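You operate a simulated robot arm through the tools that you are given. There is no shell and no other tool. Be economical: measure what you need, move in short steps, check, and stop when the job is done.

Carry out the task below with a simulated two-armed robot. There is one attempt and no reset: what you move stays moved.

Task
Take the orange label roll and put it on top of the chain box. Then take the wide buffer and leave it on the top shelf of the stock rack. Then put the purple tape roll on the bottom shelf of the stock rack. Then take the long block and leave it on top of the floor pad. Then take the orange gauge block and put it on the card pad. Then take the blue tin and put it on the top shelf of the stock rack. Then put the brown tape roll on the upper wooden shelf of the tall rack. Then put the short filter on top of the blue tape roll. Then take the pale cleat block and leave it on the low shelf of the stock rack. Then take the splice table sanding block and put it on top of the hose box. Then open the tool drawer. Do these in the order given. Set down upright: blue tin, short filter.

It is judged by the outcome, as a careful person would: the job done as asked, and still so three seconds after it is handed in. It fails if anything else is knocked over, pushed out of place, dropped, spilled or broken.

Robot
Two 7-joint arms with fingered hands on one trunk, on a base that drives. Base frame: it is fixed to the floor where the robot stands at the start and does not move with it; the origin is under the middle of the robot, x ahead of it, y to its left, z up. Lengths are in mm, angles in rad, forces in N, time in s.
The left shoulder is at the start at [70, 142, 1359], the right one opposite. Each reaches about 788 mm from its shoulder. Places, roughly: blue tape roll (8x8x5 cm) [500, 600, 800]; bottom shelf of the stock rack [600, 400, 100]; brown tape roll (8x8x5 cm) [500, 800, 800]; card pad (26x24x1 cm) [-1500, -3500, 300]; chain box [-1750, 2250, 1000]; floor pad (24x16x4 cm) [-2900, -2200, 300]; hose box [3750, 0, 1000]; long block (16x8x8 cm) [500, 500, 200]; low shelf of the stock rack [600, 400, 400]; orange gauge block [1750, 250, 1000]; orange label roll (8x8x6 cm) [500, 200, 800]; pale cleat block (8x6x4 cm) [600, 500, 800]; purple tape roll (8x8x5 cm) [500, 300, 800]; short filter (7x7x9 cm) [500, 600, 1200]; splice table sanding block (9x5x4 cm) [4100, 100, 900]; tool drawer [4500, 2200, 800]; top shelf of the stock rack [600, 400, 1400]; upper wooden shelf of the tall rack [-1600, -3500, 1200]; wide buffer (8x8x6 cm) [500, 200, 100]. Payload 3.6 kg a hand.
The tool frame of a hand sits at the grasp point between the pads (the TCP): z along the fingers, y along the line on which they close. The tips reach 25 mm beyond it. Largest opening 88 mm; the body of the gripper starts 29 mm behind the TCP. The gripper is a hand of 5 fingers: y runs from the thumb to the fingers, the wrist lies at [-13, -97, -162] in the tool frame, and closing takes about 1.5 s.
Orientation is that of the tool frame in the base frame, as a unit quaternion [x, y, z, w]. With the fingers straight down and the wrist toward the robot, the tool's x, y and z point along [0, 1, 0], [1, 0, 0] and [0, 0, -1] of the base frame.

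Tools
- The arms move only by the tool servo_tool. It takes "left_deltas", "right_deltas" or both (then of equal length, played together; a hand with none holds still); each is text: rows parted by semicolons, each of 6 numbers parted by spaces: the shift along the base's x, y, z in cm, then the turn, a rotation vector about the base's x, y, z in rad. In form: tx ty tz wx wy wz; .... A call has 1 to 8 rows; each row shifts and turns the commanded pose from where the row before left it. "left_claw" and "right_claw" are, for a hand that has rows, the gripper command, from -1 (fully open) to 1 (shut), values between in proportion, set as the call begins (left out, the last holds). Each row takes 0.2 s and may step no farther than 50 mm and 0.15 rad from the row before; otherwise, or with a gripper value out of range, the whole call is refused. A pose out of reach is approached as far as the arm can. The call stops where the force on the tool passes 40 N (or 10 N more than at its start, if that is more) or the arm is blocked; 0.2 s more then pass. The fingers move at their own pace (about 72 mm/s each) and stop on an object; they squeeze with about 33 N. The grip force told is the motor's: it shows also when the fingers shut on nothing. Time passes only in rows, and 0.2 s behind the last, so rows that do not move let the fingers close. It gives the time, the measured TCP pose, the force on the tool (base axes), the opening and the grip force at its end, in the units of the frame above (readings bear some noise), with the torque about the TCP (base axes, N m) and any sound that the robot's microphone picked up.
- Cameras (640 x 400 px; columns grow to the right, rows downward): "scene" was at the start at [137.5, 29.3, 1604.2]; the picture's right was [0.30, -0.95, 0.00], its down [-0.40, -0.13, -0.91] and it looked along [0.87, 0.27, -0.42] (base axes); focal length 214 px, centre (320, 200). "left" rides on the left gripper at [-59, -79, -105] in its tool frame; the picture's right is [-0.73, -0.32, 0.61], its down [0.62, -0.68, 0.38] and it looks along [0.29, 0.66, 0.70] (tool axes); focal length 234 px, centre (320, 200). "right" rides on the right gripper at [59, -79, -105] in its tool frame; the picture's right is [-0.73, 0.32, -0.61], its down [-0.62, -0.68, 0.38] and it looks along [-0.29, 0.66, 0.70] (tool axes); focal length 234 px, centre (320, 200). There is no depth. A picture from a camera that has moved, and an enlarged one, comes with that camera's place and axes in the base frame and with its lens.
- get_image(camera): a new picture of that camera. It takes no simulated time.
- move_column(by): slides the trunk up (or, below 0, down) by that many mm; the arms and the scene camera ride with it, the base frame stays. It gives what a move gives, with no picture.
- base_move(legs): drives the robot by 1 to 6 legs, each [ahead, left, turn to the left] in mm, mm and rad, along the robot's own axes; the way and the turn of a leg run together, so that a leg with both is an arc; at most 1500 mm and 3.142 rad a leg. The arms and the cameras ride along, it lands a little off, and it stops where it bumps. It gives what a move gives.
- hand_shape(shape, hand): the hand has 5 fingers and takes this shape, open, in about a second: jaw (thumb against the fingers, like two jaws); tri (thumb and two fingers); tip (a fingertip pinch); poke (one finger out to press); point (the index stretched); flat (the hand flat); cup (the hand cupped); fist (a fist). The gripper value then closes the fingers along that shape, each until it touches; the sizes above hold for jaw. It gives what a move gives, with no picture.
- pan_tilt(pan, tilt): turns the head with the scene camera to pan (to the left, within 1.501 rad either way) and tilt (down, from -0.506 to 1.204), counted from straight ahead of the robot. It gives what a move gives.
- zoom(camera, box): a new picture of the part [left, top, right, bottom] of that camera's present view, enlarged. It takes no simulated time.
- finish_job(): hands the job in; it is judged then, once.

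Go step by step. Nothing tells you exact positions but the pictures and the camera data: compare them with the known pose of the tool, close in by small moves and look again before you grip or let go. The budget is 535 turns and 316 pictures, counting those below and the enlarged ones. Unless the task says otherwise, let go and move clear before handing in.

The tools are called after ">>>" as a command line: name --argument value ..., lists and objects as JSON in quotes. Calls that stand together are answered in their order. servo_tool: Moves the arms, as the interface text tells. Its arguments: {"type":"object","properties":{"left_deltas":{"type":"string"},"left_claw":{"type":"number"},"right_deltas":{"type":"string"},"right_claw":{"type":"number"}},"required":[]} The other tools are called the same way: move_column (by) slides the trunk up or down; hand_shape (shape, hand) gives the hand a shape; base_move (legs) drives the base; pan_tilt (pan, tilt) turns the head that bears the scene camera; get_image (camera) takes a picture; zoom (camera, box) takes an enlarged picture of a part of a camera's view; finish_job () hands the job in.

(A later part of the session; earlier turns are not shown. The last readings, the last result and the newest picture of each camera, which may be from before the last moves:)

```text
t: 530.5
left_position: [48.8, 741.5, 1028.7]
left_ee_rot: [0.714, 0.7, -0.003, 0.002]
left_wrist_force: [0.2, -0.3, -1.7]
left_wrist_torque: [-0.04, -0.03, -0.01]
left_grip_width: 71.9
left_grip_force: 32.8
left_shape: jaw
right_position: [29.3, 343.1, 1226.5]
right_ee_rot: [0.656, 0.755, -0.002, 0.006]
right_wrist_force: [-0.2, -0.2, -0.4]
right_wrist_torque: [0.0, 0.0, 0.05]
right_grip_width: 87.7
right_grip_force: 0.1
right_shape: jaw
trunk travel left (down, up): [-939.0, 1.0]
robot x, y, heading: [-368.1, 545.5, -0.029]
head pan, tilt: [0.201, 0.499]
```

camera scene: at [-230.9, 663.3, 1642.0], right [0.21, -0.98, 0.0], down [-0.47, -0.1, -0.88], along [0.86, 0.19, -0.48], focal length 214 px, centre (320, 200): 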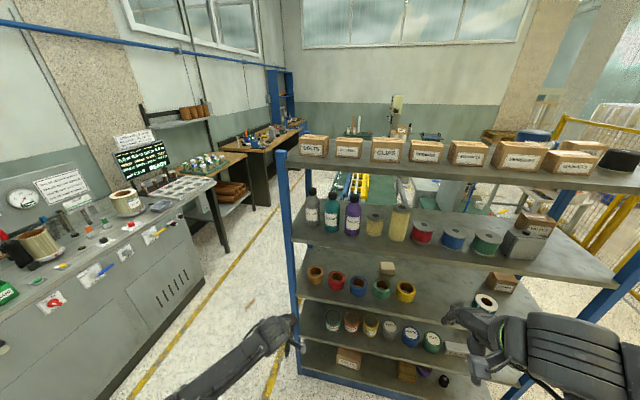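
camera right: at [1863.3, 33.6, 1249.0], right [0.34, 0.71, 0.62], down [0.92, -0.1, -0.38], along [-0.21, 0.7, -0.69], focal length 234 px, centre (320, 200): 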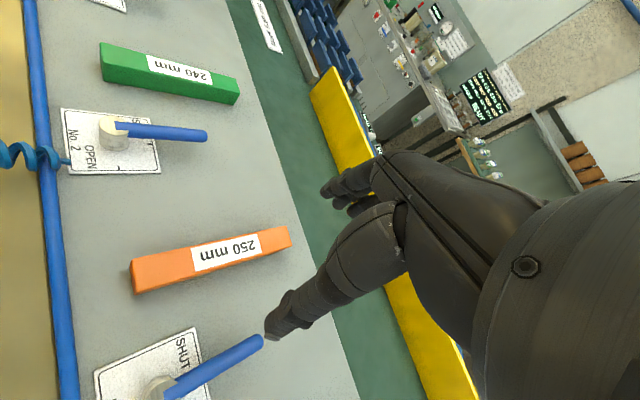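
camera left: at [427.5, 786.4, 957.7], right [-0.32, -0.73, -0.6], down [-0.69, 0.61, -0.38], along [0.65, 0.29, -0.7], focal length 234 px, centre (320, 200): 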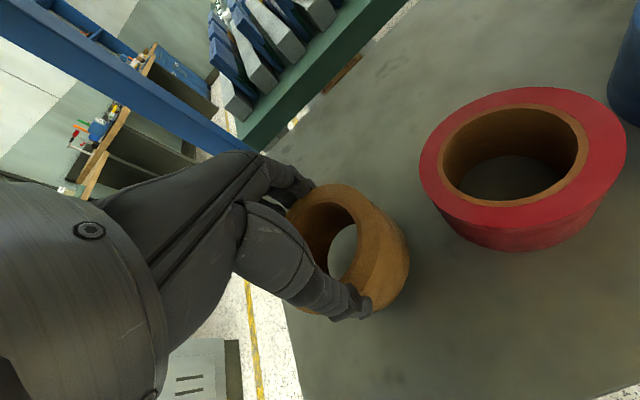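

Blocked moving right; let me look behind/right.

>>> pan_tilt --pan -1.5 --tilt 0.9

>>> get_image --camera "scene"

>>> pan_tilt --pan 1.5 --tilt 0.9

>>> get_image --camera "scene"

```text
t: 532.2
left_position: [49.1, 741.4, 1030.3]
left_ee_rot: [0.714, 0.7, -0.003, 0.002]
left_wrist_force: [1.2, -0.3, -0.7]
left_wrist_torque: [0.0, -0.02, 0.02]
left_grip_width: 71.7
left_grip_force: 32.7
left_shape: jaw
right_position: [28.8, 341.8, 1225.9]
right_ee_rot: [0.656, 0.754, -0.002, 0.007]
right_wrist_force: [-0.2, 0.6, -0.7]
right_wrist_torque: [-0.01, -0.01, 0.01]
right_grip_width: 87.8
right_grip_force: 0.0
right_shape: jaw
trunk travel left (down, up): [-939.0, 1.0]
robot x, y, heading: [-370.2, 545.2, -0.027]
head pan, tilt: [-1.499, 0.901]
```

```text
131 pictures are left
camera scene: at [-317.7, 470.6, 1608.1], right [-1.0, -0.04, 0.0], down [-0.04, 0.78, -0.62], along [0.03, -0.62, -0.78], focal length 214 px, centre (320, 200)
```

scene: 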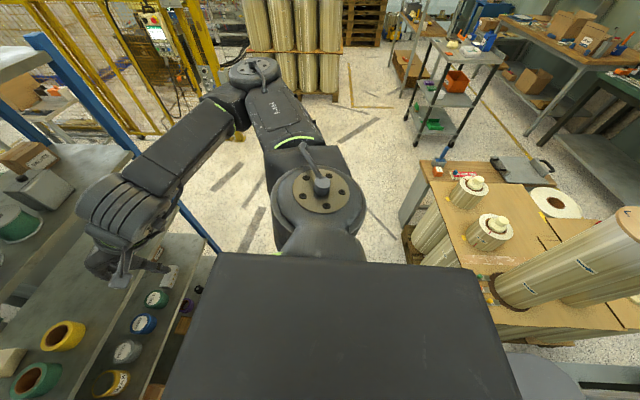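

```text
t: 534.8
left_position: [48.8, 741.6, 1028.5]
left_ee_rot: [0.714, 0.7, -0.004, 0.001]
left_wrist_force: [0.0, 0.0, -1.1]
left_wrist_torque: [0.0, -0.02, -0.03]
left_grip_width: 71.9
left_grip_force: 33.2
left_shape: jaw
right_position: [29.3, 340.5, 1224.9]
right_ee_rot: [0.656, 0.755, -0.003, 0.006]
right_wrist_force: [-0.7, -0.3, 0.6]
right_wrist_torque: [0.02, 0.01, -0.03]
right_grip_width: 87.9
right_grip_force: 0.1
right_shape: jaw
trunk travel left (down, up): [-939.0, 1.0]
robot x, y, heading: [-368.8, 545.9, -0.024]
head pan, tilt: [1.499, 0.901]
```

```text
130 pictures are left
camera scene: at [-313.5, 621.1, 1608.1], right [1.0, -0.1, 0.0], down [-0.08, -0.78, -0.62], along [0.06, 0.62, -0.78], focal length 214 px, centre (320, 200)
```

scene: 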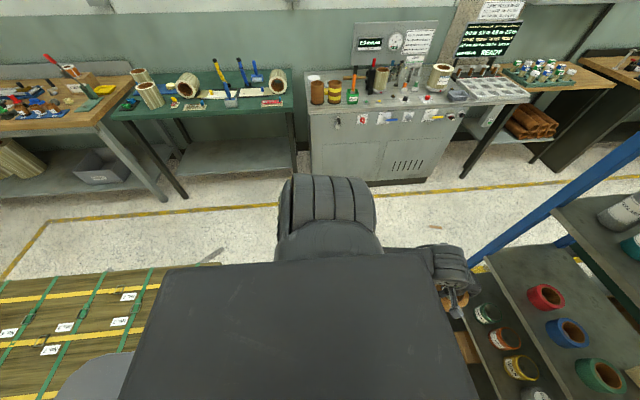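

Something stands close behind on the right; at x≈-300 the strafe was free before. I'll move forward 70 mm, then strafe.

>>> base_move --legs '[[70, 0, 0.026], [0, -1000, 0], [0, -600, 0]]'

>>> servo_tool --left_deltas "4 -0.5 2 0 0 0; 4 -0.5 2 0 0 0; 4 -0.5 2 0 0 0; 4 -0.5 2 0 0 0; 2 0 4 0 0 0; 0 0 4.5 0 0 0; 0 0 4.5 0 0 0; 0 0 4.5 0 0 0"

>>> servo_tool --left_deltas "0 0 4 0 0 0; 0 0 4 0 0 0; 0 0 0 0 0 0"

```text
t: 543.6
left_position: [112.5, -835.7, 1028.8]
left_ee_rot: [0.702, 0.712, -0.004, 0.002]
left_wrist_force: [0.1, -0.6, -0.6]
left_wrist_torque: [-0.02, 0.01, -0.01]
left_grip_width: 71.9
left_grip_force: 33.4
left_shape: jaw
right_position: [104.3, -1236.2, 1225.9]
right_ee_rot: [0.643, 0.766, -0.002, 0.007]
right_wrist_force: [-0.6, -0.4, -0.7]
right_wrist_torque: [0.01, -0.01, -0.01]
right_grip_width: 87.8
right_grip_force: 0.1
right_shape: jaw
trunk travel left (down, up): [-939.0, 1.0]
robot x, y, heading: [-297.7, -1045.2, 0.006]
head pan, tilt: [1.499, 0.901]
```

```text
t: 545.4
left_position: [290.9, -858.8, 1286.1]
left_ee_rot: [0.702, 0.712, -0.004, 0.001]
left_wrist_force: [-1.0, -0.1, -1.4]
left_wrist_torque: [0.01, 0.01, 0.02]
left_grip_width: 71.8
left_grip_force: 33.4
left_shape: jaw
right_position: [105.8, -1237.4, 1225.3]
right_ee_rot: [0.644, 0.765, -0.002, 0.007]
right_wrist_force: [0.2, -0.2, -0.3]
right_wrist_torque: [-0.03, 0.02, 0.01]
right_grip_width: 88.4
right_grip_force: 0.0
right_shape: jaw
trunk travel left (down, up): [-939.0, 1.0]
robot x, y, heading: [-299.9, -1045.5, 0.007]
head pan, tilt: [1.499, 0.901]
```

```text
t: 546.2
left_position: [291.8, -859.9, 1364.9]
left_ee_rot: [0.703, 0.712, -0.003, 0.002]
left_wrist_force: [0.2, 0.7, -2.0]
left_wrist_torque: [-0.01, 0.01, -0.02]
left_grip_width: 71.6
left_grip_force: 33.2
left_shape: jaw
right_position: [107.0, -1236.8, 1225.2]
right_ee_rot: [0.643, 0.766, -0.003, 0.007]
right_wrist_force: [0.2, -0.7, -0.3]
right_wrist_torque: [-0.01, -0.01, 0.01]
right_grip_width: 87.6
right_grip_force: 0.0
right_shape: jaw
trunk travel left (down, up): [-939.0, 1.0]
robot x, y, heading: [-301.1, -1046.0, 0.008]
head pan, tilt: [1.499, 0.901]
```

>>> servo_tool --left_deltas "-4 0 0 0 0 0; -4 0 0 0 0 0; -4 0 0 0 0 0; -3 0 0 0 0 0; 0 0 0 0 0 0"

>>> base_move --legs '[[0, 0, 3.134], [530, 0, 0], [0, 1450, 0]]'

>>> pan_tilt --pan 0.8 --tilt 0.4

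>>> get_image --camera "scene"

```text
t: 547.4
left_position: [141.3, -856.3, 1362.7]
left_ee_rot: [0.703, 0.711, -0.004, 0.001]
left_wrist_force: [-0.3, -1.0, -1.4]
left_wrist_torque: [0.0, -0.02, -0.01]
left_grip_width: 72.1
left_grip_force: 33.4
left_shape: jaw
right_position: [106.5, -1237.2, 1225.3]
right_ee_rot: [0.643, 0.765, -0.003, 0.007]
right_wrist_force: [0.3, -0.6, 0.5]
right_wrist_torque: [-0.01, -0.03, 0.02]
right_grip_width: 87.9
right_grip_force: 0.0
right_shape: jaw
trunk travel left (down, up): [-939.0, 1.0]
robot x, y, heading: [-300.5, -1043.7, 0.008]
head pan, tilt: [1.499, 0.901]
```

```text
t: 564.8
left_position: [-1241.5, -2731.0, 1363.3]
left_ee_rot: [0.708, -0.706, -0.001, -0.004]
left_wrist_force: [-0.5, 0.0, -0.9]
left_wrist_torque: [0.02, 0.0, -0.02]
left_grip_width: 72.0
left_grip_force: 32.9
left_shape: jaw
right_position: [-1201.8, -2350.5, 1224.3]
right_ee_rot: [0.763, -0.647, -0.006, -0.002]
right_wrist_force: [-1.2, 0.1, -0.7]
right_wrist_torque: [0.04, -0.02, 0.01]
right_grip_width: 87.8
right_grip_force: 0.0
right_shape: jaw
trunk travel left (down, up): [-939.0, 1.0]
robot x, y, heading: [-796.6, -2542.8, 3.14]
head pan, tilt: [1.499, 0.901]
```

```text
t: 565.8
left_position: [-1241.1, -2732.1, 1363.6]
left_ee_rot: [0.708, -0.706, -0.001, -0.004]
left_wrist_force: [-0.4, -0.9, -0.7]
left_wrist_torque: [0.01, -0.01, 0.0]
left_grip_width: 72.1
left_grip_force: 32.5
left_shape: jaw
right_position: [-1199.7, -2351.4, 1225.8]
right_ee_rot: [0.763, -0.646, -0.007, -0.002]
right_wrist_force: [0.5, -0.5, 0.6]
right_wrist_torque: [-0.04, 0.0, 0.0]
right_grip_width: 87.9
right_grip_force: 0.0
right_shape: jaw
trunk travel left (down, up): [-939.0, 1.0]
robot x, y, heading: [-794.9, -2545.0, 3.135]
head pan, tilt: [0.799, 0.4]
```

```text
129 pictures are left
camera scene: at [-911.9, -2610.4, 1651.0], right [-0.71, 0.7, 0.0], down [0.27, 0.28, -0.92], along [-0.64, -0.66, -0.39], focal length 214 px, centre (320, 200)
```

scene: 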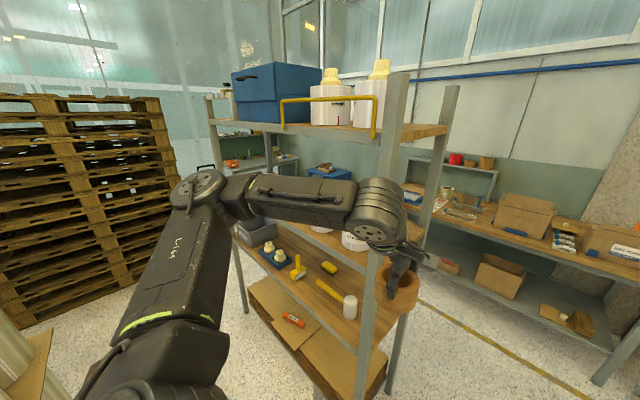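

The upper wooden shelf (z≈1160) seems free around y≈-3590 between the cups and the lids. I'll strafe there and look.

>>> base_move --legs '[[0, 855, 0.004]]'

>>> pan_tilt --pan -0.1 --tilt 0.6

>>> get_image --camera "scene"

>>> get_image --camera "left"

```text
t: 570.4
left_position: [-1258.2, -3584.9, 1364.3]
left_ee_rot: [-0.701, 0.713, 0.0, 0.003]
left_wrist_force: [-0.4, -0.6, -1.3]
left_wrist_torque: [-0.02, 0.01, 0.01]
left_grip_width: 71.9
left_grip_force: 32.6
left_shape: jaw
right_position: [-1210.0, -3206.7, 1225.3]
right_ee_rot: [0.755, -0.656, -0.007, -0.001]
right_wrist_force: [-0.1, 0.3, -0.6]
right_wrist_torque: [-0.01, 0.04, -0.03]
right_grip_width: 87.8
right_grip_force: 0.1
right_shape: jaw
trunk travel left (down, up): [-939.0, 1.0]
robot x, y, heading: [-813.4, -3408.2, 3.116]
head pan, tilt: [0.799, 0.4]
```

```text
t: 571.6
left_position: [-1258.2, -3585.7, 1363.1]
left_ee_rot: [-0.701, 0.714, 0.001, 0.004]
left_wrist_force: [-0.1, 0.7, -1.5]
left_wrist_torque: [-0.01, 0.0, -0.01]
left_grip_width: 71.6
left_grip_force: 33.4
left_shape: jaw
right_position: [-1210.3, -3206.2, 1225.0]
right_ee_rot: [0.755, -0.655, -0.007, -0.002]
right_wrist_force: [0.3, 0.5, 0.0]
right_wrist_torque: [0.01, 0.01, -0.02]
right_grip_width: 87.9
right_grip_force: 0.1
right_shape: jaw
trunk travel left (down, up): [-939.0, 1.0]
robot x, y, heading: [-808.1, -3409.3, 3.113]
head pan, tilt: [-0.099, 0.6]
```

```text
128 pictures are left
camera scene: at [-947.9, -3395.4, 1632.9], right [0.12, 0.99, 0.0], down [0.56, -0.07, -0.83], along [-0.82, 0.1, -0.56], focal length 214 px, centre (320, 200)
```

scene: 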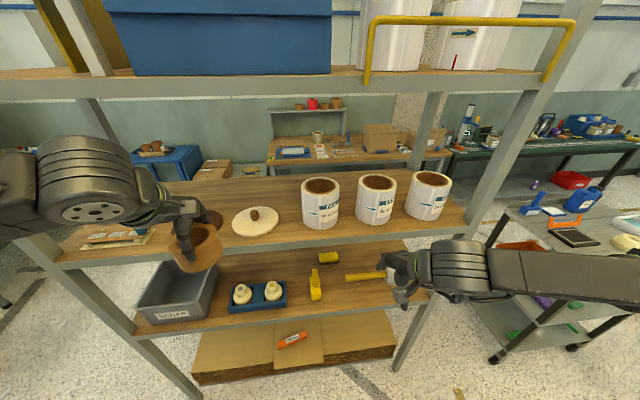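

```text
127 pictures are left
camera left: at [-1178.7, -3529.2, 1469.4], right [0.34, 0.72, -0.6], down [0.67, -0.63, -0.39], along [-0.66, -0.27, -0.7], focal length 234 px, centre (320, 200)
```

left: 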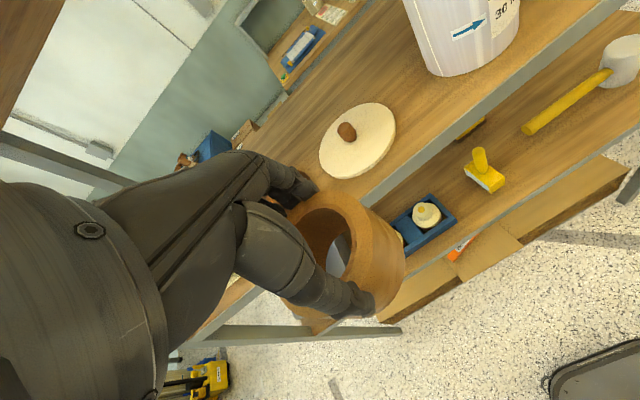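

The white lid with a knob occupies that spot. I need to see the shelf further left, hidden by my hand; I'll shift the base left and look again.

>>> base_move --legs '[[0, 230, 0.026]]'

>>> pan_tilt --pan 0.3 --tilt 0.5

>>> get_image --camera "scene"

>>> get_image --camera "left"

```text
t: 573.3
left_position: [-1258.3, -3815.6, 1365.2]
left_ee_rot: [0.708, -0.706, 0.0, -0.003]
left_wrist_force: [0.7, 0.4, -0.8]
left_wrist_torque: [-0.03, 0.0, -0.03]
left_grip_width: 71.8
left_grip_force: 32.8
left_shape: jaw
right_position: [-1216.8, -3435.1, 1225.2]
right_ee_rot: [0.762, -0.647, -0.006, -0.002]
right_wrist_force: [0.9, 0.0, -0.3]
right_wrist_torque: [-0.04, -0.02, 0.02]
right_grip_width: 87.8
right_grip_force: 0.0
right_shape: jaw
trunk travel left (down, up): [-939.0, 1.0]
robot x, y, heading: [-816.7, -3631.6, 3.137]
head pan, tilt: [-0.099, 0.6]
```

```text
t: 574.2
left_position: [-1257.0, -3821.5, 1362.8]
left_ee_rot: [0.708, -0.706, -0.001, -0.004]
left_wrist_force: [1.1, 0.0, -1.1]
left_wrist_torque: [0.0, -0.02, -0.01]
left_grip_width: 71.9
left_grip_force: 33.0
left_shape: jaw
right_position: [-1217.3, -3441.7, 1225.2]
right_ee_rot: [0.762, -0.647, -0.007, -0.003]
right_wrist_force: [-0.2, 0.3, 1.0]
right_wrist_torque: [-0.02, -0.05, 0.03]
right_grip_width: 87.9
right_grip_force: 0.0
right_shape: jaw
trunk travel left (down, up): [-939.0, 1.0]
robot x, y, heading: [-811.0, -3636.5, 3.128]
head pan, tilt: [0.3, 0.499]
```

```text
126 pictures are left
camera scene: at [-950.5, -3660.6, 1641.9], right [-0.29, 0.96, 0.0], down [0.46, 0.14, -0.88], along [-0.84, -0.25, -0.48], focal length 214 px, centre (320, 200)
```

scene: 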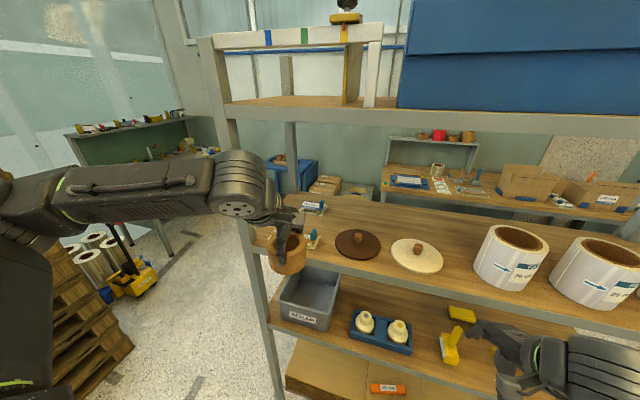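

```text
125 pictures are left
camera left: at [-1179.4, -3763.5, 1469.2], right [0.32, 0.73, -0.6], down [0.68, -0.62, -0.39], along [-0.65, -0.29, -0.7], focal length 234 px, centre (320, 200)
```

left: 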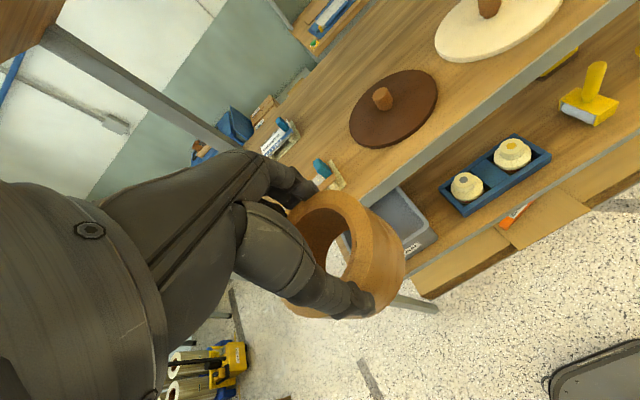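

There is free wood behind the two lids, around (-1690, -3600). The right hand must be tucked down first so I can drive closer.

>>> servo_tool --right_deltas "0 1.5 -4.5 0 0 0; 0 1.5 -4.5 0 0 0; 0 1.5 -4.5 0 0 0; 0 1.5 -4.5 0 0 0; 1 1.5 -4.5 0 0 0; 2 1.5 -4 0 0 0; 3 1.5 -3 0 0 0; 3 1.5 -3 0 0 0"

>>> servo_tool --right_deltas "4 1 -2 0 0 0; 4 1 -2 0 0 0; 4 1 -2 0 0 0; 4 1 -2 0 0 0; 0 0 0 0 0 0"

```text
t: 576.0
left_position: [-1257.9, -3819.3, 1363.9]
left_ee_rot: [0.709, -0.705, -0.001, -0.004]
left_wrist_force: [0.9, -0.4, -0.5]
left_wrist_torque: [-0.04, 0.0, 0.04]
left_grip_width: 72.0
left_grip_force: 32.8
left_shape: jaw
right_position: [-1129.0, -3318.3, 899.5]
right_ee_rot: [0.762, -0.647, -0.008, -0.003]
right_wrist_force: [0.4, 0.5, 0.1]
right_wrist_torque: [0.01, 0.02, 0.0]
right_grip_width: 87.9
right_grip_force: 0.0
right_shape: jaw
trunk travel left (down, up): [-939.0, 1.0]
robot x, y, heading: [-815.5, -3633.8, 3.139]
head pan, tilt: [0.3, 0.499]
```

```text
t: 577.2
left_position: [-1257.1, -3821.6, 1363.0]
left_ee_rot: [0.708, -0.706, -0.002, -0.003]
left_wrist_force: [-0.4, 0.1, -0.7]
left_wrist_torque: [0.04, 0.01, -0.02]
left_grip_width: 72.0
left_grip_force: 33.2
left_shape: jaw
right_position: [-966.2, -3279.5, 821.1]
right_ee_rot: [0.762, -0.648, -0.007, -0.002]
right_wrist_force: [-0.2, 1.1, 0.9]
right_wrist_torque: [0.01, 0.01, 0.02]
right_grip_width: 88.1
right_grip_force: 0.1
right_shape: jaw
trunk travel left (down, up): [-939.0, 1.0]
robot x, y, heading: [-812.1, -3635.6, 3.14]
head pan, tilt: [0.3, 0.499]
```

>>> base_move --legs '[[0, -220, 0]]'

>>> servo_tool --left_deltas "0 0 -4 0 0 0; 0 0 -4 0 0 0; 0 0 -1 0 0 0; 0 0 0 0 0 0"

>>> base_move --legs '[[200, 0, 0]]'

>>> get_image --camera "left"

>>> get_image --camera "scene"

```text
t: 578.9
left_position: [-1256.0, -3601.7, 1363.2]
left_ee_rot: [0.711, -0.704, -0.001, -0.005]
left_wrist_force: [0.3, 0.0, -2.5]
left_wrist_torque: [0.01, 0.01, 0.0]
left_grip_width: 71.8
left_grip_force: 32.9
left_shape: jaw
right_position: [-969.9, -3056.3, 822.6]
right_ee_rot: [0.765, -0.645, -0.008, -0.003]
right_wrist_force: [-0.8, -0.4, 0.4]
right_wrist_torque: [-0.01, -0.01, -0.02]
right_grip_width: 87.7
right_grip_force: 0.2
right_shape: jaw
trunk travel left (down, up): [-939.0, 1.0]
robot x, y, heading: [-813.7, -3408.4, -3.143]
head pan, tilt: [0.3, 0.499]
```

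```text
t: 579.9
left_position: [-1252.3, -3596.1, 1272.5]
left_ee_rot: [0.711, -0.703, -0.002, -0.003]
left_wrist_force: [-1.2, 0.1, -0.9]
left_wrist_torque: [-0.01, 0.0, 0.0]
left_grip_width: 72.2
left_grip_force: 32.7
left_shape: jaw
right_position: [-969.2, -3054.3, 821.3]
right_ee_rot: [0.764, -0.645, -0.006, -0.001]
right_wrist_force: [0.2, 0.1, 0.2]
right_wrist_torque: [0.05, 0.02, 0.0]
right_grip_width: 87.8
right_grip_force: 0.1
right_shape: jaw
trunk travel left (down, up): [-939.0, 1.0]
robot x, y, heading: [-811.3, -3408.0, -3.136]
head pan, tilt: [0.3, 0.499]
```

```text
t: 581.5
left_position: [-1449.5, -3595.7, 1274.8]
left_ee_rot: [0.709, -0.706, -0.003, -0.003]
left_wrist_force: [-0.2, 0.3, -0.8]
left_wrist_torque: [0.01, 0.05, -0.03]
left_grip_width: 72.2
left_grip_force: 32.9
left_shape: jaw
right_position: [-1165.2, -3054.4, 821.1]
right_ee_rot: [0.763, -0.646, -0.007, -0.002]
right_wrist_force: [0.4, -0.4, 0.2]
right_wrist_torque: [-0.04, -0.02, -0.01]
right_grip_width: 87.7
right_grip_force: 0.1
right_shape: jaw
trunk travel left (down, up): [-939.0, 1.0]
robot x, y, heading: [-1010.0, -3409.1, 3.138]
head pan, tilt: [0.3, 0.499]
```

```text
124 pictures are left
camera left: at [-1371.5, -3537.0, 1379.8], right [0.32, 0.73, -0.6], down [0.68, -0.62, -0.39], along [-0.66, -0.29, -0.7], focal length 234 px, centre (320, 200)
```

left: 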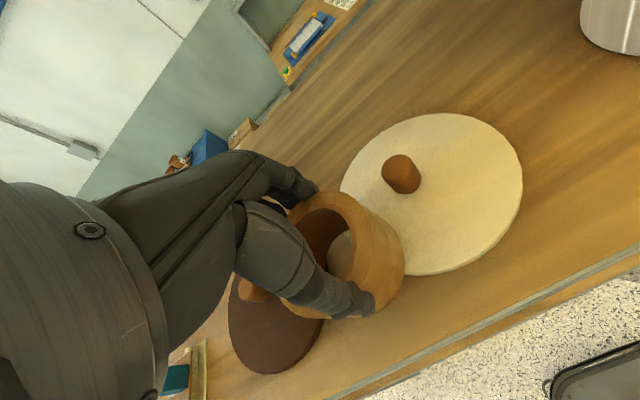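

```text
123 pictures are left
camera scene: at [-1143.3, -3433.4, 1642.4], right [-0.29, 0.96, 0.0], down [0.45, 0.14, -0.88], along [-0.84, -0.26, -0.48], focal length 214 px, centre (320, 200)
```

scene: 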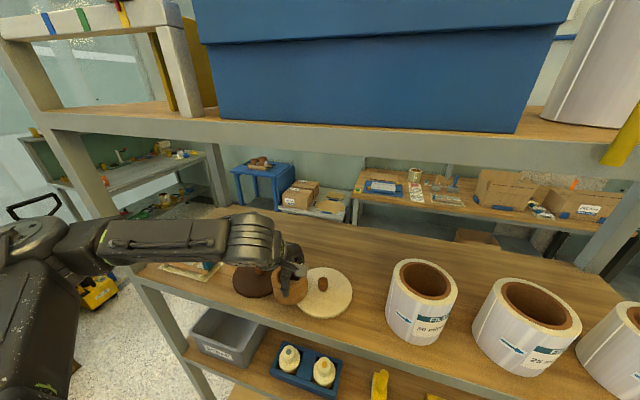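

>>> base_move --legs '[[50, 0, 0.003]]'

>>> servo_tool --left_deltas "0 -2.5 0 0 0 0; -4 0 0 0 0 0; -4 0 0 0 0 0; -4 0 0 0 0 0; -4 0 0 0 0 0; 0 0 0 0 0 0"

>>> get_image --camera "left"

```text
t: 582.4
left_position: [-1494.2, -3597.7, 1276.4]
left_ee_rot: [0.711, -0.703, -0.003, -0.001]
left_wrist_force: [0.7, -0.3, -1.0]
left_wrist_torque: [0.03, 0.01, 0.01]
left_grip_width: 72.0
left_grip_force: 32.8
left_shape: jaw
right_position: [-1212.4, -3054.9, 821.7]
right_ee_rot: [0.765, -0.644, -0.008, 0.0]
right_wrist_force: [-0.1, 0.3, 0.3]
right_wrist_torque: [-0.02, 0.02, 0.01]
right_grip_width: 88.0
right_grip_force: 0.0
right_shape: jaw
trunk travel left (down, up): [-939.0, 1.0]
robot x, y, heading: [-1060.9, -3407.6, -3.14]
head pan, tilt: [0.3, 0.499]
```

```text
t: 583.8
left_position: [-1662.3, -3622.9, 1274.2]
left_ee_rot: [0.71, -0.704, -0.002, -0.003]
left_wrist_force: [-0.7, -0.8, -2.0]
left_wrist_torque: [0.04, -0.01, 0.01]
left_grip_width: 71.9
left_grip_force: 32.8
left_shape: jaw
right_position: [-1216.5, -3054.4, 821.3]
right_ee_rot: [0.765, -0.645, -0.006, -0.002]
right_wrist_force: [0.0, 0.1, 0.3]
right_wrist_torque: [0.03, 0.01, 0.02]
right_grip_width: 87.9
right_grip_force: 0.1
right_shape: jaw
trunk travel left (down, up): [-939.0, 1.0]
robot x, y, heading: [-1059.2, -3408.1, -3.137]
head pan, tilt: [0.3, 0.499]
```

```text
122 pictures are left
camera left: at [-1583.4, -3563.7, 1379.3], right [0.32, 0.73, -0.6], down [0.69, -0.61, -0.39], along [-0.65, -0.29, -0.7], focal length 234 px, centre (320, 200)
```

left: 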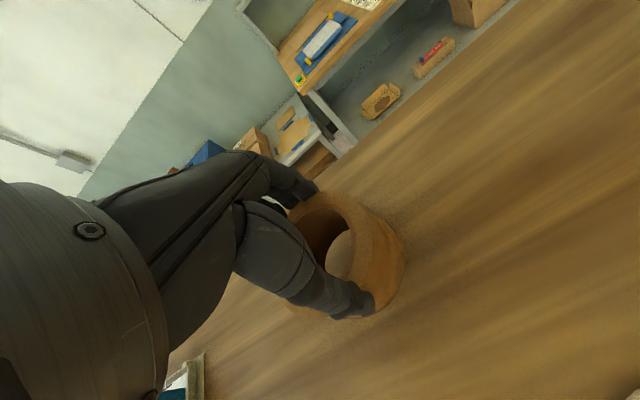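

Free wood below. Lowering to contact.

>>> servo_tool --left_deltas "0 0 -1.5 0 0 0; 0 0 -1.5 0 0 0; 0 0 -0.8 0 0 0; 0 0 0 0 0 0"

>>> servo_tool --left_deltas "0 0 -0.4 0 0 0; 0 0 -0.4 0 0 0; 0 0 0 0 0 0"

```text
t: 584.5
left_position: [-1660.2, -3620.5, 1253.1]
left_ee_rot: [0.711, -0.703, -0.012, 0.003]
left_wrist_force: [4.7, -0.2, 21.6]
left_wrist_torque: [-0.02, -0.35, -0.02]
left_grip_width: 71.4
left_grip_force: 33.0
left_shape: jaw
right_position: [-1214.0, -3054.8, 821.3]
right_ee_rot: [0.765, -0.644, -0.008, -0.001]
right_wrist_force: [1.4, 0.7, 0.5]
right_wrist_torque: [-0.01, 0.0, 0.0]
right_grip_width: 87.8
right_grip_force: 0.1
right_shape: jaw
trunk travel left (down, up): [-939.0, 1.0]
robot x, y, heading: [-1060.0, -3408.3, -3.137]
head pan, tilt: [0.3, 0.499]
stopped in row 3 (left hand): the force on the tool passed its limit (the readings are from after the stop); the commanded pose is now the measured one
```

```text
t: 585.0
left_position: [-1661.0, -3621.5, 1252.6]
left_ee_rot: [0.711, -0.703, -0.017, 0.007]
left_wrist_force: [4.8, 1.5, 22.3]
left_wrist_torque: [0.06, -0.69, -0.01]
left_grip_width: 70.9
left_grip_force: 32.8
left_shape: jaw
right_position: [-1214.9, -3053.6, 821.5]
right_ee_rot: [0.765, -0.644, -0.007, -0.002]
right_wrist_force: [0.5, -0.2, -0.1]
right_wrist_torque: [0.02, -0.03, 0.0]
right_grip_width: 87.9
right_grip_force: 0.0
right_shape: jaw
trunk travel left (down, up): [-939.0, 1.0]
robot x, y, heading: [-1058.2, -3408.5, -3.138]
head pan, tilt: [0.3, 0.499]
stopped in row 2 (left hand): the force on the tool passed its limit (the readings are from after the stop); the commanded pose is now the measured one
```

Contact (shelf z≈1193). Releasing.

>>> servo_tool --left_deltas "0 0 0.4 0 0 0; 0 0 0 0 0 0; 0 0 0 0 0 0; 0 0 0 0 0 0; 0 0 0 0 0 0; 0 0 0.7 0 0 0; 0 0 1 0 0 0; 0 0 0 0 0 0" --left_claw -1

>>> get_image --camera "left"

```text
t: 586.8
left_position: [-1665.4, -3622.0, 1270.2]
left_ee_rot: [0.711, -0.703, -0.013, 0.005]
left_wrist_force: [-0.2, -0.2, 0.3]
left_wrist_torque: [0.01, 0.01, -0.01]
left_grip_width: 87.8
left_grip_force: 0.1
left_shape: jaw
right_position: [-1216.8, -3055.5, 822.1]
right_ee_rot: [0.765, -0.644, -0.006, -0.003]
right_wrist_force: [-0.3, -0.3, 0.7]
right_wrist_torque: [-0.01, -0.01, 0.0]
right_grip_width: 87.8
right_grip_force: 0.1
right_shape: jaw
trunk travel left (down, up): [-939.0, 1.0]
robot x, y, heading: [-1059.8, -3408.3, -3.134]
head pan, tilt: [0.3, 0.499]
```

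```text
121 pictures are left
camera left: at [-1584.2, -3563.7, 1373.3], right [0.3, 0.74, -0.61], down [0.68, -0.61, -0.41], along [-0.67, -0.29, -0.68], focal length 234 px, centre (320, 200)
```

left: 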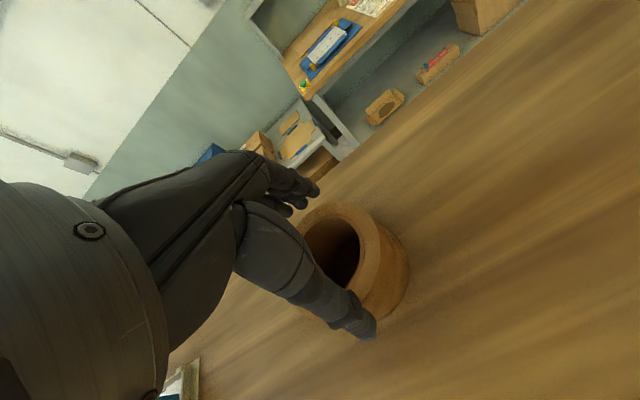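

The brown roll stays on the shelf. Rising and withdrawing.

>>> servo_tool --left_deltas "0 0 2 -0.011 -0.025 0; 0 0 1.5 0 0 0; 4.5 0 0 0 0 0; 4.5 0 0 0 0 0; 4.5 0 0 0 0 0; 3 1.5 0 0 0 0; 0 0 0 0 0 0"

>>> base_move --legs '[[-250, 0, 0]]'

>>> zoom --camera "scene" --box '[160, 180, 480, 340]'

```text
t: 588.4
left_position: [-1498.2, -3606.1, 1305.9]
left_ee_rot: [0.712, -0.702, -0.001, -0.002]
left_wrist_force: [0.1, 0.6, -0.1]
left_wrist_torque: [0.02, 0.01, 0.01]
left_grip_width: 87.6
left_grip_force: 0.1
left_shape: jaw
right_position: [-1217.9, -3054.3, 822.6]
right_ee_rot: [0.765, -0.644, -0.005, -0.003]
right_wrist_force: [0.4, -1.1, -0.5]
right_wrist_torque: [0.01, -0.03, 0.02]
right_grip_width: 88.2
right_grip_force: 0.0
right_shape: jaw
trunk travel left (down, up): [-939.0, 1.0]
robot x, y, heading: [-1062.0, -3406.7, -3.138]
head pan, tilt: [0.3, 0.499]
```

```text
t: 590.2
left_position: [-1257.0, -3604.0, 1306.9]
left_ee_rot: [0.711, -0.703, 0.0, -0.001]
left_wrist_force: [0.1, -0.4, -0.7]
left_wrist_torque: [0.0, -0.01, 0.02]
left_grip_width: 87.9
left_grip_force: 0.1
left_shape: jaw
right_position: [-975.3, -3053.9, 819.7]
right_ee_rot: [0.764, -0.645, -0.006, -0.003]
right_wrist_force: [-0.1, -0.5, -0.4]
right_wrist_torque: [0.0, 0.03, 0.03]
right_grip_width: 87.7
right_grip_force: 0.1
right_shape: jaw
trunk travel left (down, up): [-939.0, 1.0]
robot x, y, heading: [-817.8, -3405.6, -3.142]
head pan, tilt: [0.3, 0.499]
```

```text
2.00 times, centred on (320, 260) of scene
camera zoom: at [-958.0, -3433.3, 1641.7], right [-0.3, 0.96, 0.0], down [0.46, 0.14, -0.88], along [-0.84, -0.26, -0.48], focal length 429 px, centre (320, 80)
```

zoom: 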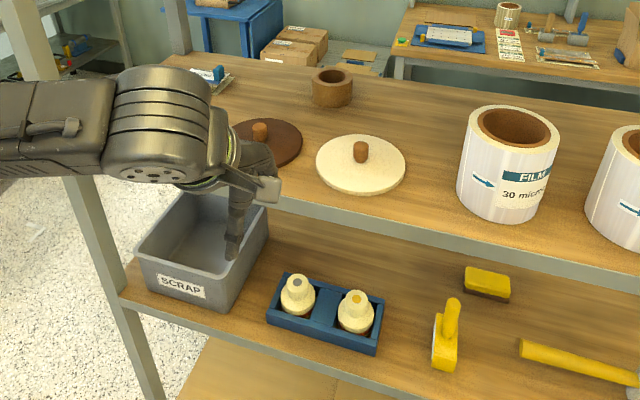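

The brown roll is in place. Next, the short filter: I'll drive back to the stock rack and look at the middle shelf.

>>> base_move --legs '[[0, -1450, 0], [0, -900, 0], [-520, 0, 0], [0, 0, -3.14]]'

>>> base_move --legs '[[0, 1480, 0]]'

>>> move_column --by -200

>>> pan_tilt --pan 0.1 --tilt 0.4

>>> get_image --camera "scene"

```text
t: 612.3
left_position: [186.6, -892.6, 1306.0]
left_ee_rot: [0.762, 0.647, -0.001, 0.001]
left_wrist_force: [-0.2, -1.2, 0.9]
left_wrist_torque: [-0.03, -0.02, 0.01]
left_grip_width: 87.8
left_grip_force: 0.0
left_shape: jaw
right_position: [-187.3, -1386.2, 820.7]
right_ee_rot: [0.708, 0.706, -0.003, 0.006]
right_wrist_force: [-0.2, -0.5, -0.4]
right_wrist_torque: [0.0, -0.02, 0.03]
right_grip_width: 87.8
right_grip_force: 0.0
right_shape: jaw
trunk travel left (down, up): [-939.0, 1.0]
robot x, y, heading: [-280.8, -1010.4, -0.17]
head pan, tilt: [0.3, 0.499]
```

```text
t: 618.5
left_position: [414.6, 441.9, 1309.6]
left_ee_rot: [0.767, 0.642, 0.0, 0.002]
left_wrist_force: [-21.7, 7.4, 4.6]
left_wrist_torque: [-0.71, -2.38, 0.38]
left_grip_width: 87.8
left_grip_force: 0.0
left_shape: jaw
right_position: [42.0, -49.1, 822.2]
right_ee_rot: [0.712, 0.702, -0.001, 0.008]
right_wrist_force: [0.4, -0.5, -1.0]
right_wrist_torque: [0.05, 0.0, -0.03]
right_grip_width: 88.0
right_grip_force: 0.1
right_shape: jaw
trunk travel left (down, up): [-939.0, 1.0]
robot x, y, heading: [-41.7, 325.2, -0.182]
head pan, tilt: [0.3, 0.499]
stopped in leg 1: the force on the tool passed its limit (the readings are from after the stop); the commanded pose is now the measured one
```

```text
t: 619.1
left_position: [414.3, 439.2, 1291.0]
left_ee_rot: [0.767, 0.641, 0.001, 0.001]
left_wrist_force: [-23.1, 1.3, -1.8]
left_wrist_torque: [-0.16, -2.66, 0.5]
left_grip_width: 88.0
left_grip_force: 0.0
left_shape: jaw
right_position: [41.6, -50.2, 803.9]
right_ee_rot: [0.713, 0.702, 0.0, 0.009]
right_wrist_force: [-0.5, -0.3, 0.3]
right_wrist_torque: [-0.02, -0.03, -0.01]
right_grip_width: 87.6
right_grip_force: 0.0
right_shape: jaw
trunk travel left (down, up): [-921.0, 19.0]
robot x, y, heading: [-37.4, 325.9, -0.174]
head pan, tilt: [0.3, 0.499]
stopped: the force on the tool passed its limit (the readings are from after the stop); the commanded pose is now the measured one
```

```text
t: 619.8
left_position: [414.4, 438.9, 1291.3]
left_ee_rot: [0.766, 0.643, 0.0, 0.001]
left_wrist_force: [-33.7, -2.5, -18.8]
left_wrist_torque: [-0.35, -4.01, 0.77]
left_grip_width: 87.7
left_grip_force: 0.1
left_shape: jaw
right_position: [41.9, -49.6, 803.9]
right_ee_rot: [0.713, 0.701, -0.001, 0.01]
right_wrist_force: [-0.3, -0.5, 0.2]
right_wrist_torque: [-0.01, -0.05, 0.01]
right_grip_width: 87.7
right_grip_force: 0.1
right_shape: jaw
trunk travel left (down, up): [-921.0, 19.0]
robot x, y, heading: [-41.9, 326.8, -0.184]
head pan, tilt: [0.099, 0.4]
```

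```text
119 pictures are left
camera scene: at [87.7, 312.1, 1634.1], right [-0.08, -1.0, 0.0], down [-0.38, 0.03, -0.92], along [0.92, -0.08, -0.38], focal length 214 px, centre (320, 200)
```

scene: 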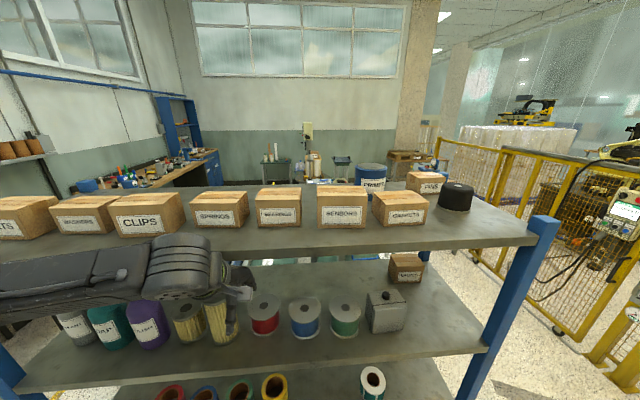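

The turn ended off-heading, so the strafe drifted me forward and the hand is leaning on the top shelf's front edge. I'll back straight out at once and correct the heading.

>>> base_move --legs '[[-200, 0, 0]]'

>>> get_image --camera "scene"

```text
t: 621.5
left_position: [221.9, 476.6, 1286.6]
left_ee_rot: [0.767, 0.641, -0.003, -0.002]
left_wrist_force: [0.2, 0.0, 0.5]
left_wrist_torque: [-0.04, -0.01, 0.0]
left_grip_width: 87.9
left_grip_force: 0.1
left_shape: jaw
right_position: [-156.4, -12.1, 802.2]
right_ee_rot: [0.713, 0.701, -0.003, 0.005]
right_wrist_force: [0.3, -0.7, -0.9]
right_wrist_torque: [0.01, -0.01, -0.03]
right_grip_width: 88.0
right_grip_force: 0.0
right_shape: jaw
trunk travel left (down, up): [-921.0, 19.0]
robot x, y, heading: [-245.6, 364.8, -0.184]
head pan, tilt: [0.099, 0.4]
```

```text
118 pictures are left
camera scene: at [-101.9, 349.0, 1632.8], right [-0.08, -1.0, 0.0], down [-0.39, 0.03, -0.92], along [0.92, -0.08, -0.39], focal length 214 px, centre (320, 200)
```

scene: 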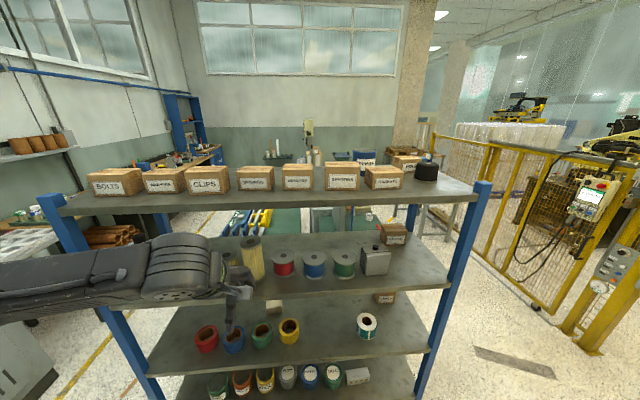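

Everything still stands. Straightening and measuring the filters.

>>> base_move --legs '[[-40, 0, 0.184], [0, 150, 0]]'

>>> move_column --by -200

>>> zoom --camera "scene" --box '[200, 120, 440, 300]'

>>> get_image --camera "left"

```text
t: 623.6
left_position: [150.7, 709.1, 1288.2]
left_ee_rot: [0.706, 0.708, -0.001, -0.002]
left_wrist_force: [0.6, 0.0, -0.2]
left_wrist_torque: [0.0, 0.01, -0.02]
left_grip_width: 87.6
left_grip_force: 0.0
left_shape: jaw
right_position: [-132.5, 164.3, 803.2]
right_ee_rot: [0.647, 0.762, -0.002, 0.006]
right_wrist_force: [-0.3, -0.8, 0.0]
right_wrist_torque: [-0.01, -0.05, 0.0]
right_grip_width: 87.8
right_grip_force: 0.1
right_shape: jaw
trunk travel left (down, up): [-921.0, 19.0]
robot x, y, heading: [-287.5, 521.6, -0.01]
head pan, tilt: [0.099, 0.4]
```

```text
t: 625.7
left_position: [150.8, 712.2, 1087.8]
left_ee_rot: [0.707, 0.707, -0.002, -0.001]
left_wrist_force: [0.0, 0.7, -0.2]
left_wrist_torque: [-0.02, 0.0, 0.0]
left_grip_width: 88.1
left_grip_force: 0.1
left_shape: jaw
right_position: [-132.6, 164.6, 602.5]
right_ee_rot: [0.648, 0.761, -0.002, 0.007]
right_wrist_force: [-0.7, -0.1, -0.1]
right_wrist_torque: [-0.01, -0.02, 0.04]
right_grip_width: 87.7
right_grip_force: 0.1
right_shape: jaw
trunk travel left (down, up): [-721.0, 219.0]
robot x, y, heading: [-285.2, 522.3, -0.002]
head pan, tilt: [0.099, 0.4]
```

```text
2.22 times, centred on (320, 210) of scene
camera zoom: at [-145.4, 529.6, 1433.3], right [0.09, -1.0, 0.0], down [-0.39, -0.04, -0.92], along [0.92, 0.09, -0.39], focal length 477 px, centre (320, 178)
```

zoom: 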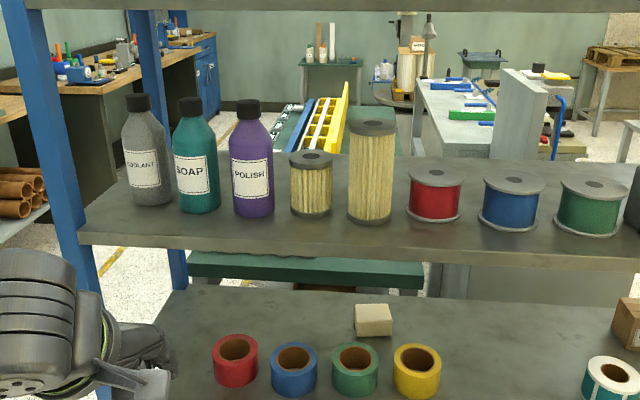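

```text
116 pictures are left
camera left: at [71.5, 653.3, 1193.4], right [-0.32, -0.73, -0.61], down [-0.68, 0.62, -0.38], along [0.65, 0.29, -0.7], focal length 234 px, centre (320, 200)
```

left: 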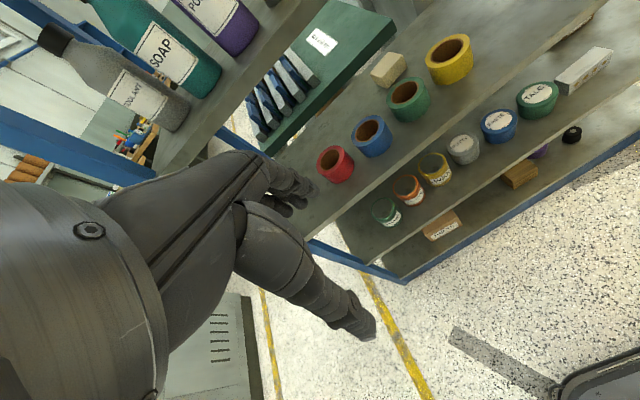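

The short filter is at about (515, 608), top z≈1186, with ~23 mm gaps to its neighbours. I'll raise the trunk, back off a little, and pre-configure the left hand extended with a 0.35 rad forward tilt.

>>> move_column --by 219

>>> base_move --legs '[[-60, -90, 0]]'

>>> servo_tool --left_deltas "4 -0.3 -1.5 0 -0.06 0; 4 -0.3 -1.5 0 -0.06 0; 4 -0.3 -1.5 0 -0.06 0; 4 -0.3 -1.5 0 -0.06 0; 4 0 -1.5 0 -0.06 0; 2.5 0 -1.5 0 -0.05 0; 0 0 0 0 0 0"

>>> get_image --camera "left"

```text
t: 628.1
left_position: [150.0, 711.4, 1306.1]
left_ee_rot: [0.706, 0.708, -0.001, -0.001]
left_wrist_force: [-0.6, -0.1, -0.5]
left_wrist_torque: [-0.02, -0.01, 0.03]
left_grip_width: 87.9
left_grip_force: 0.0
left_shape: jaw
right_position: [-132.6, 164.9, 821.5]
right_ee_rot: [0.648, 0.762, -0.003, 0.006]
right_wrist_force: [-0.5, -0.2, 0.5]
right_wrist_torque: [-0.04, -0.02, -0.05]
right_grip_width: 88.1
right_grip_force: 0.2
right_shape: jaw
trunk travel left (down, up): [-940.0, 0.0]
robot x, y, heading: [-286.3, 517.7, 0.001]
head pan, tilt: [0.099, 0.4]
```

```text
t: 629.2
left_position: [93.8, 630.0, 1305.8]
left_ee_rot: [0.705, 0.709, -0.003, -0.001]
left_wrist_force: [0.5, 0.1, -0.5]
left_wrist_torque: [-0.03, 0.01, -0.03]
left_grip_width: 88.0
left_grip_force: 0.0
left_shape: jaw
right_position: [-188.7, 79.5, 823.3]
right_ee_rot: [0.646, 0.763, -0.003, 0.007]
right_wrist_force: [0.4, -0.4, 0.8]
right_wrist_torque: [-0.01, 0.01, 0.0]
right_grip_width: 87.8
right_grip_force: 0.0
right_shape: jaw
trunk travel left (down, up): [-940.0, 0.0]
robot x, y, heading: [-344.4, 430.5, -0.003]
head pan, tilt: [0.099, 0.4]
```

```text
t: 630.8
left_position: [315.8, 614.0, 1217.2]
left_ee_rot: [0.695, 0.698, 0.122, 0.122]
left_wrist_force: [0.1, 0.5, -0.6]
left_wrist_torque: [0.0, 0.03, -0.01]
left_grip_width: 88.1
left_grip_force: 0.1
left_shape: jaw
right_position: [-190.8, 76.7, 822.9]
right_ee_rot: [0.646, 0.763, -0.003, 0.007]
right_wrist_force: [0.6, 0.0, -0.6]
right_wrist_torque: [0.01, 0.01, -0.04]
right_grip_width: 87.9
right_grip_force: 0.1
right_shape: jaw
trunk travel left (down, up): [-940.0, 0.0]
robot x, y, heading: [-341.3, 431.5, -0.005]
head pan, tilt: [0.099, 0.4]
```

```text
115 pictures are left
camera left: at [205.6, 554.7, 1289.1], right [-0.09, -0.73, -0.68], down [-0.51, 0.62, -0.59], along [0.85, 0.29, -0.43], focal length 234 px, centre (320, 200)
```

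left: 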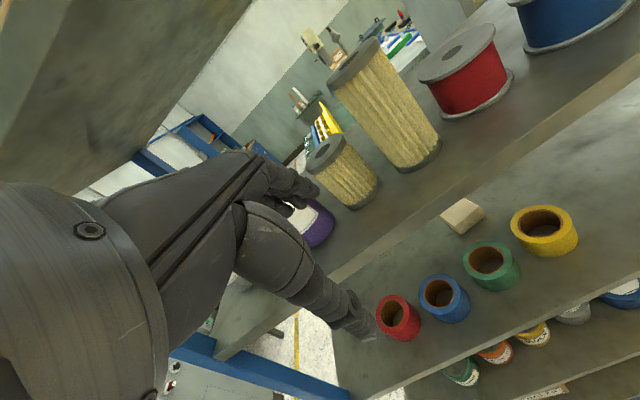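

Configuration is good. The filter is at ≈(516, 604). Driving forward 150 mm, then checking.

>>> base_move --legs '[[150, -8, 0.004]]'

>>> get_image --camera "left"

>>> zoom --camera "scene" --box '[200, 160, 400, 320]'

```text
t: 632.2
left_position: [459.7, 609.7, 1219.2]
left_ee_rot: [0.693, 0.699, 0.122, 0.123]
left_wrist_force: [-0.2, -0.3, -0.4]
left_wrist_torque: [-0.01, -0.02, 0.0]
left_grip_width: 88.2
left_grip_force: 0.1
left_shape: jaw
right_position: [-43.5, 69.9, 823.4]
right_ee_rot: [0.645, 0.764, -0.002, 0.007]
right_wrist_force: [-0.5, 0.1, 0.3]
right_wrist_torque: [0.03, 0.0, 0.02]
right_grip_width: 87.9
right_grip_force: 0.1
right_shape: jaw
trunk travel left (down, up): [-940.0, 0.0]
robot x, y, heading: [-199.2, 428.1, 0.0]
head pan, tilt: [0.099, 0.4]
```

```text
114 pictures are left
camera left: at [350.0, 549.6, 1290.5], right [-0.09, -0.73, -0.68], down [-0.51, 0.62, -0.59], along [0.85, 0.3, -0.43], focal length 234 px, centre (320, 200)
```

left: 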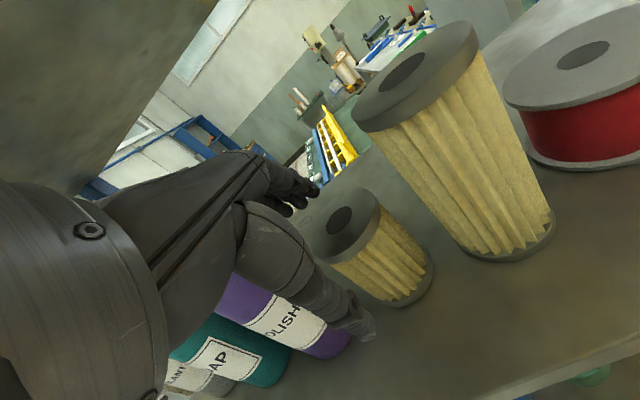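

```text
2.50 times, centred on (300, 240) of scene
camera zoom: at [-59.2, 435.8, 1652.6], right [0.1, -0.99, 0.0], down [-0.39, -0.04, -0.92], along [0.92, 0.09, -0.39], focal length 536 px, centre (370, 100)
```

zoom: 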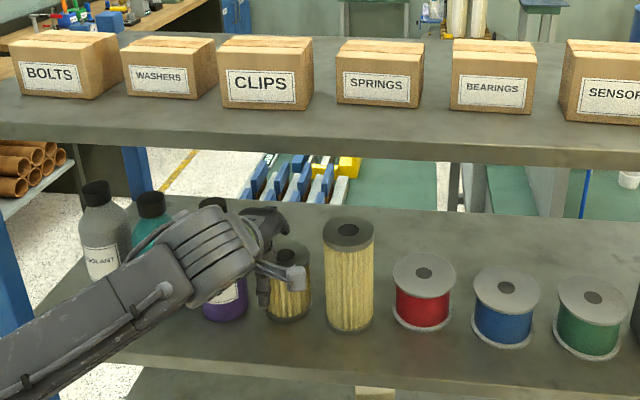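

>>> base_move --legs '[[42, 0, 0]]'

>>> get_image --camera "left"

```text
t: 633.1
left_position: [497.4, 608.2, 1221.1]
left_ee_rot: [0.693, 0.699, 0.125, 0.124]
left_wrist_force: [-1.2, 0.0, 0.6]
left_wrist_torque: [0.04, -0.04, -0.02]
left_grip_width: 87.9
left_grip_force: 0.1
left_shape: jaw
right_position: [-3.4, 70.2, 823.5]
right_ee_rot: [0.645, 0.764, 0.0, 0.009]
right_wrist_force: [-0.6, 0.1, -0.4]
right_wrist_torque: [0.0, 0.01, -0.02]
right_grip_width: 87.9
right_grip_force: 0.1
right_shape: jaw
trunk travel left (down, up): [-940.0, 0.0]
robot x, y, heading: [-155.3, 424.7, -0.001]
head pan, tilt: [0.099, 0.4]
```

```text
112 pictures are left
camera left: at [387.7, 549.0, 1292.8], right [-0.09, -0.73, -0.68], down [-0.51, 0.62, -0.6], along [0.85, 0.3, -0.43], focal length 234 px, centre (320, 200)
```

left: 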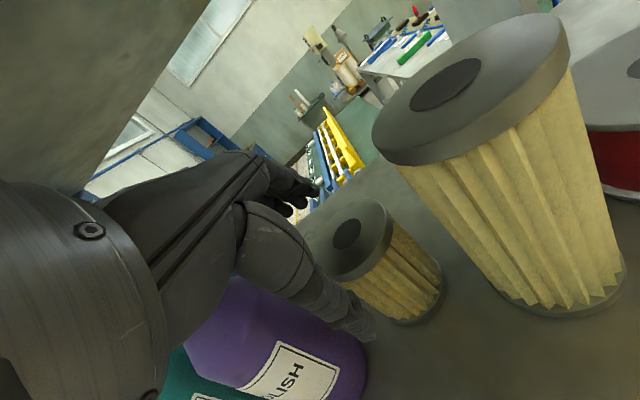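

>>> servo_tool --left_deltas "0.9 -0.3 -0.6 0 0 0; 0 0 -0.8 0 0 0; 0 0 -0.8 0 0 0; 0 0 0 0 0 0"

>>> get_image --camera "left"

>>> zoom --camera "scene" --box '[240, 220, 360, 320]'

```text
t: 634.1
left_position: [515.4, 606.2, 1194.8]
left_ee_rot: [0.694, 0.699, 0.122, 0.122]
left_wrist_force: [-0.7, 1.1, 0.4]
left_wrist_torque: [-0.02, -0.04, 0.04]
left_grip_width: 87.8
left_grip_force: 0.1
left_shape: jaw
right_position: [2.1, 70.4, 821.5]
right_ee_rot: [0.645, 0.764, -0.002, 0.006]
right_wrist_force: [-0.6, -0.1, -0.4]
right_wrist_torque: [-0.01, -0.01, -0.04]
right_grip_width: 87.7
right_grip_force: 0.0
right_shape: jaw
trunk travel left (down, up): [-940.0, 0.0]
robot x, y, heading: [-154.3, 424.3, 0.002]
head pan, tilt: [0.099, 0.4]
```

```text
111 pictures are left
camera left: at [405.3, 546.4, 1266.9], right [-0.09, -0.73, -0.68], down [-0.52, 0.62, -0.59], along [0.85, 0.3, -0.43], focal length 234 px, centre (320, 200)
```

left: 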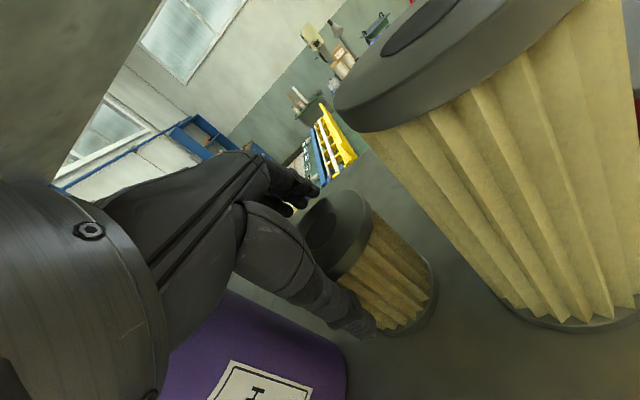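

```text
4.00 times, centred on (300, 270) of scene
camera zoom: at [-12.0, 435.6, 1652.2], right [0.1, -0.99, 0.0], down [-0.39, -0.04, -0.92], along [0.92, 0.09, -0.39], focal length 858 px, centre (400, -80)
```

zoom: 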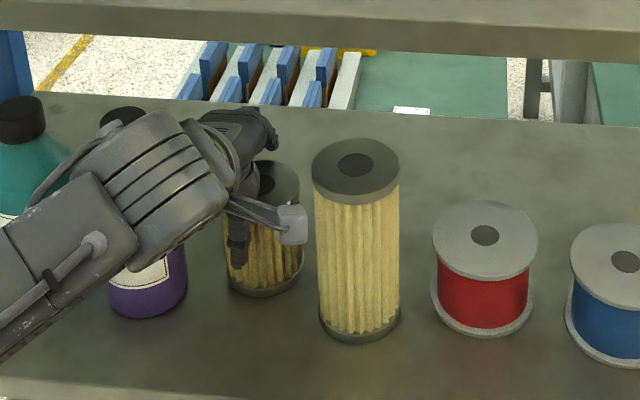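

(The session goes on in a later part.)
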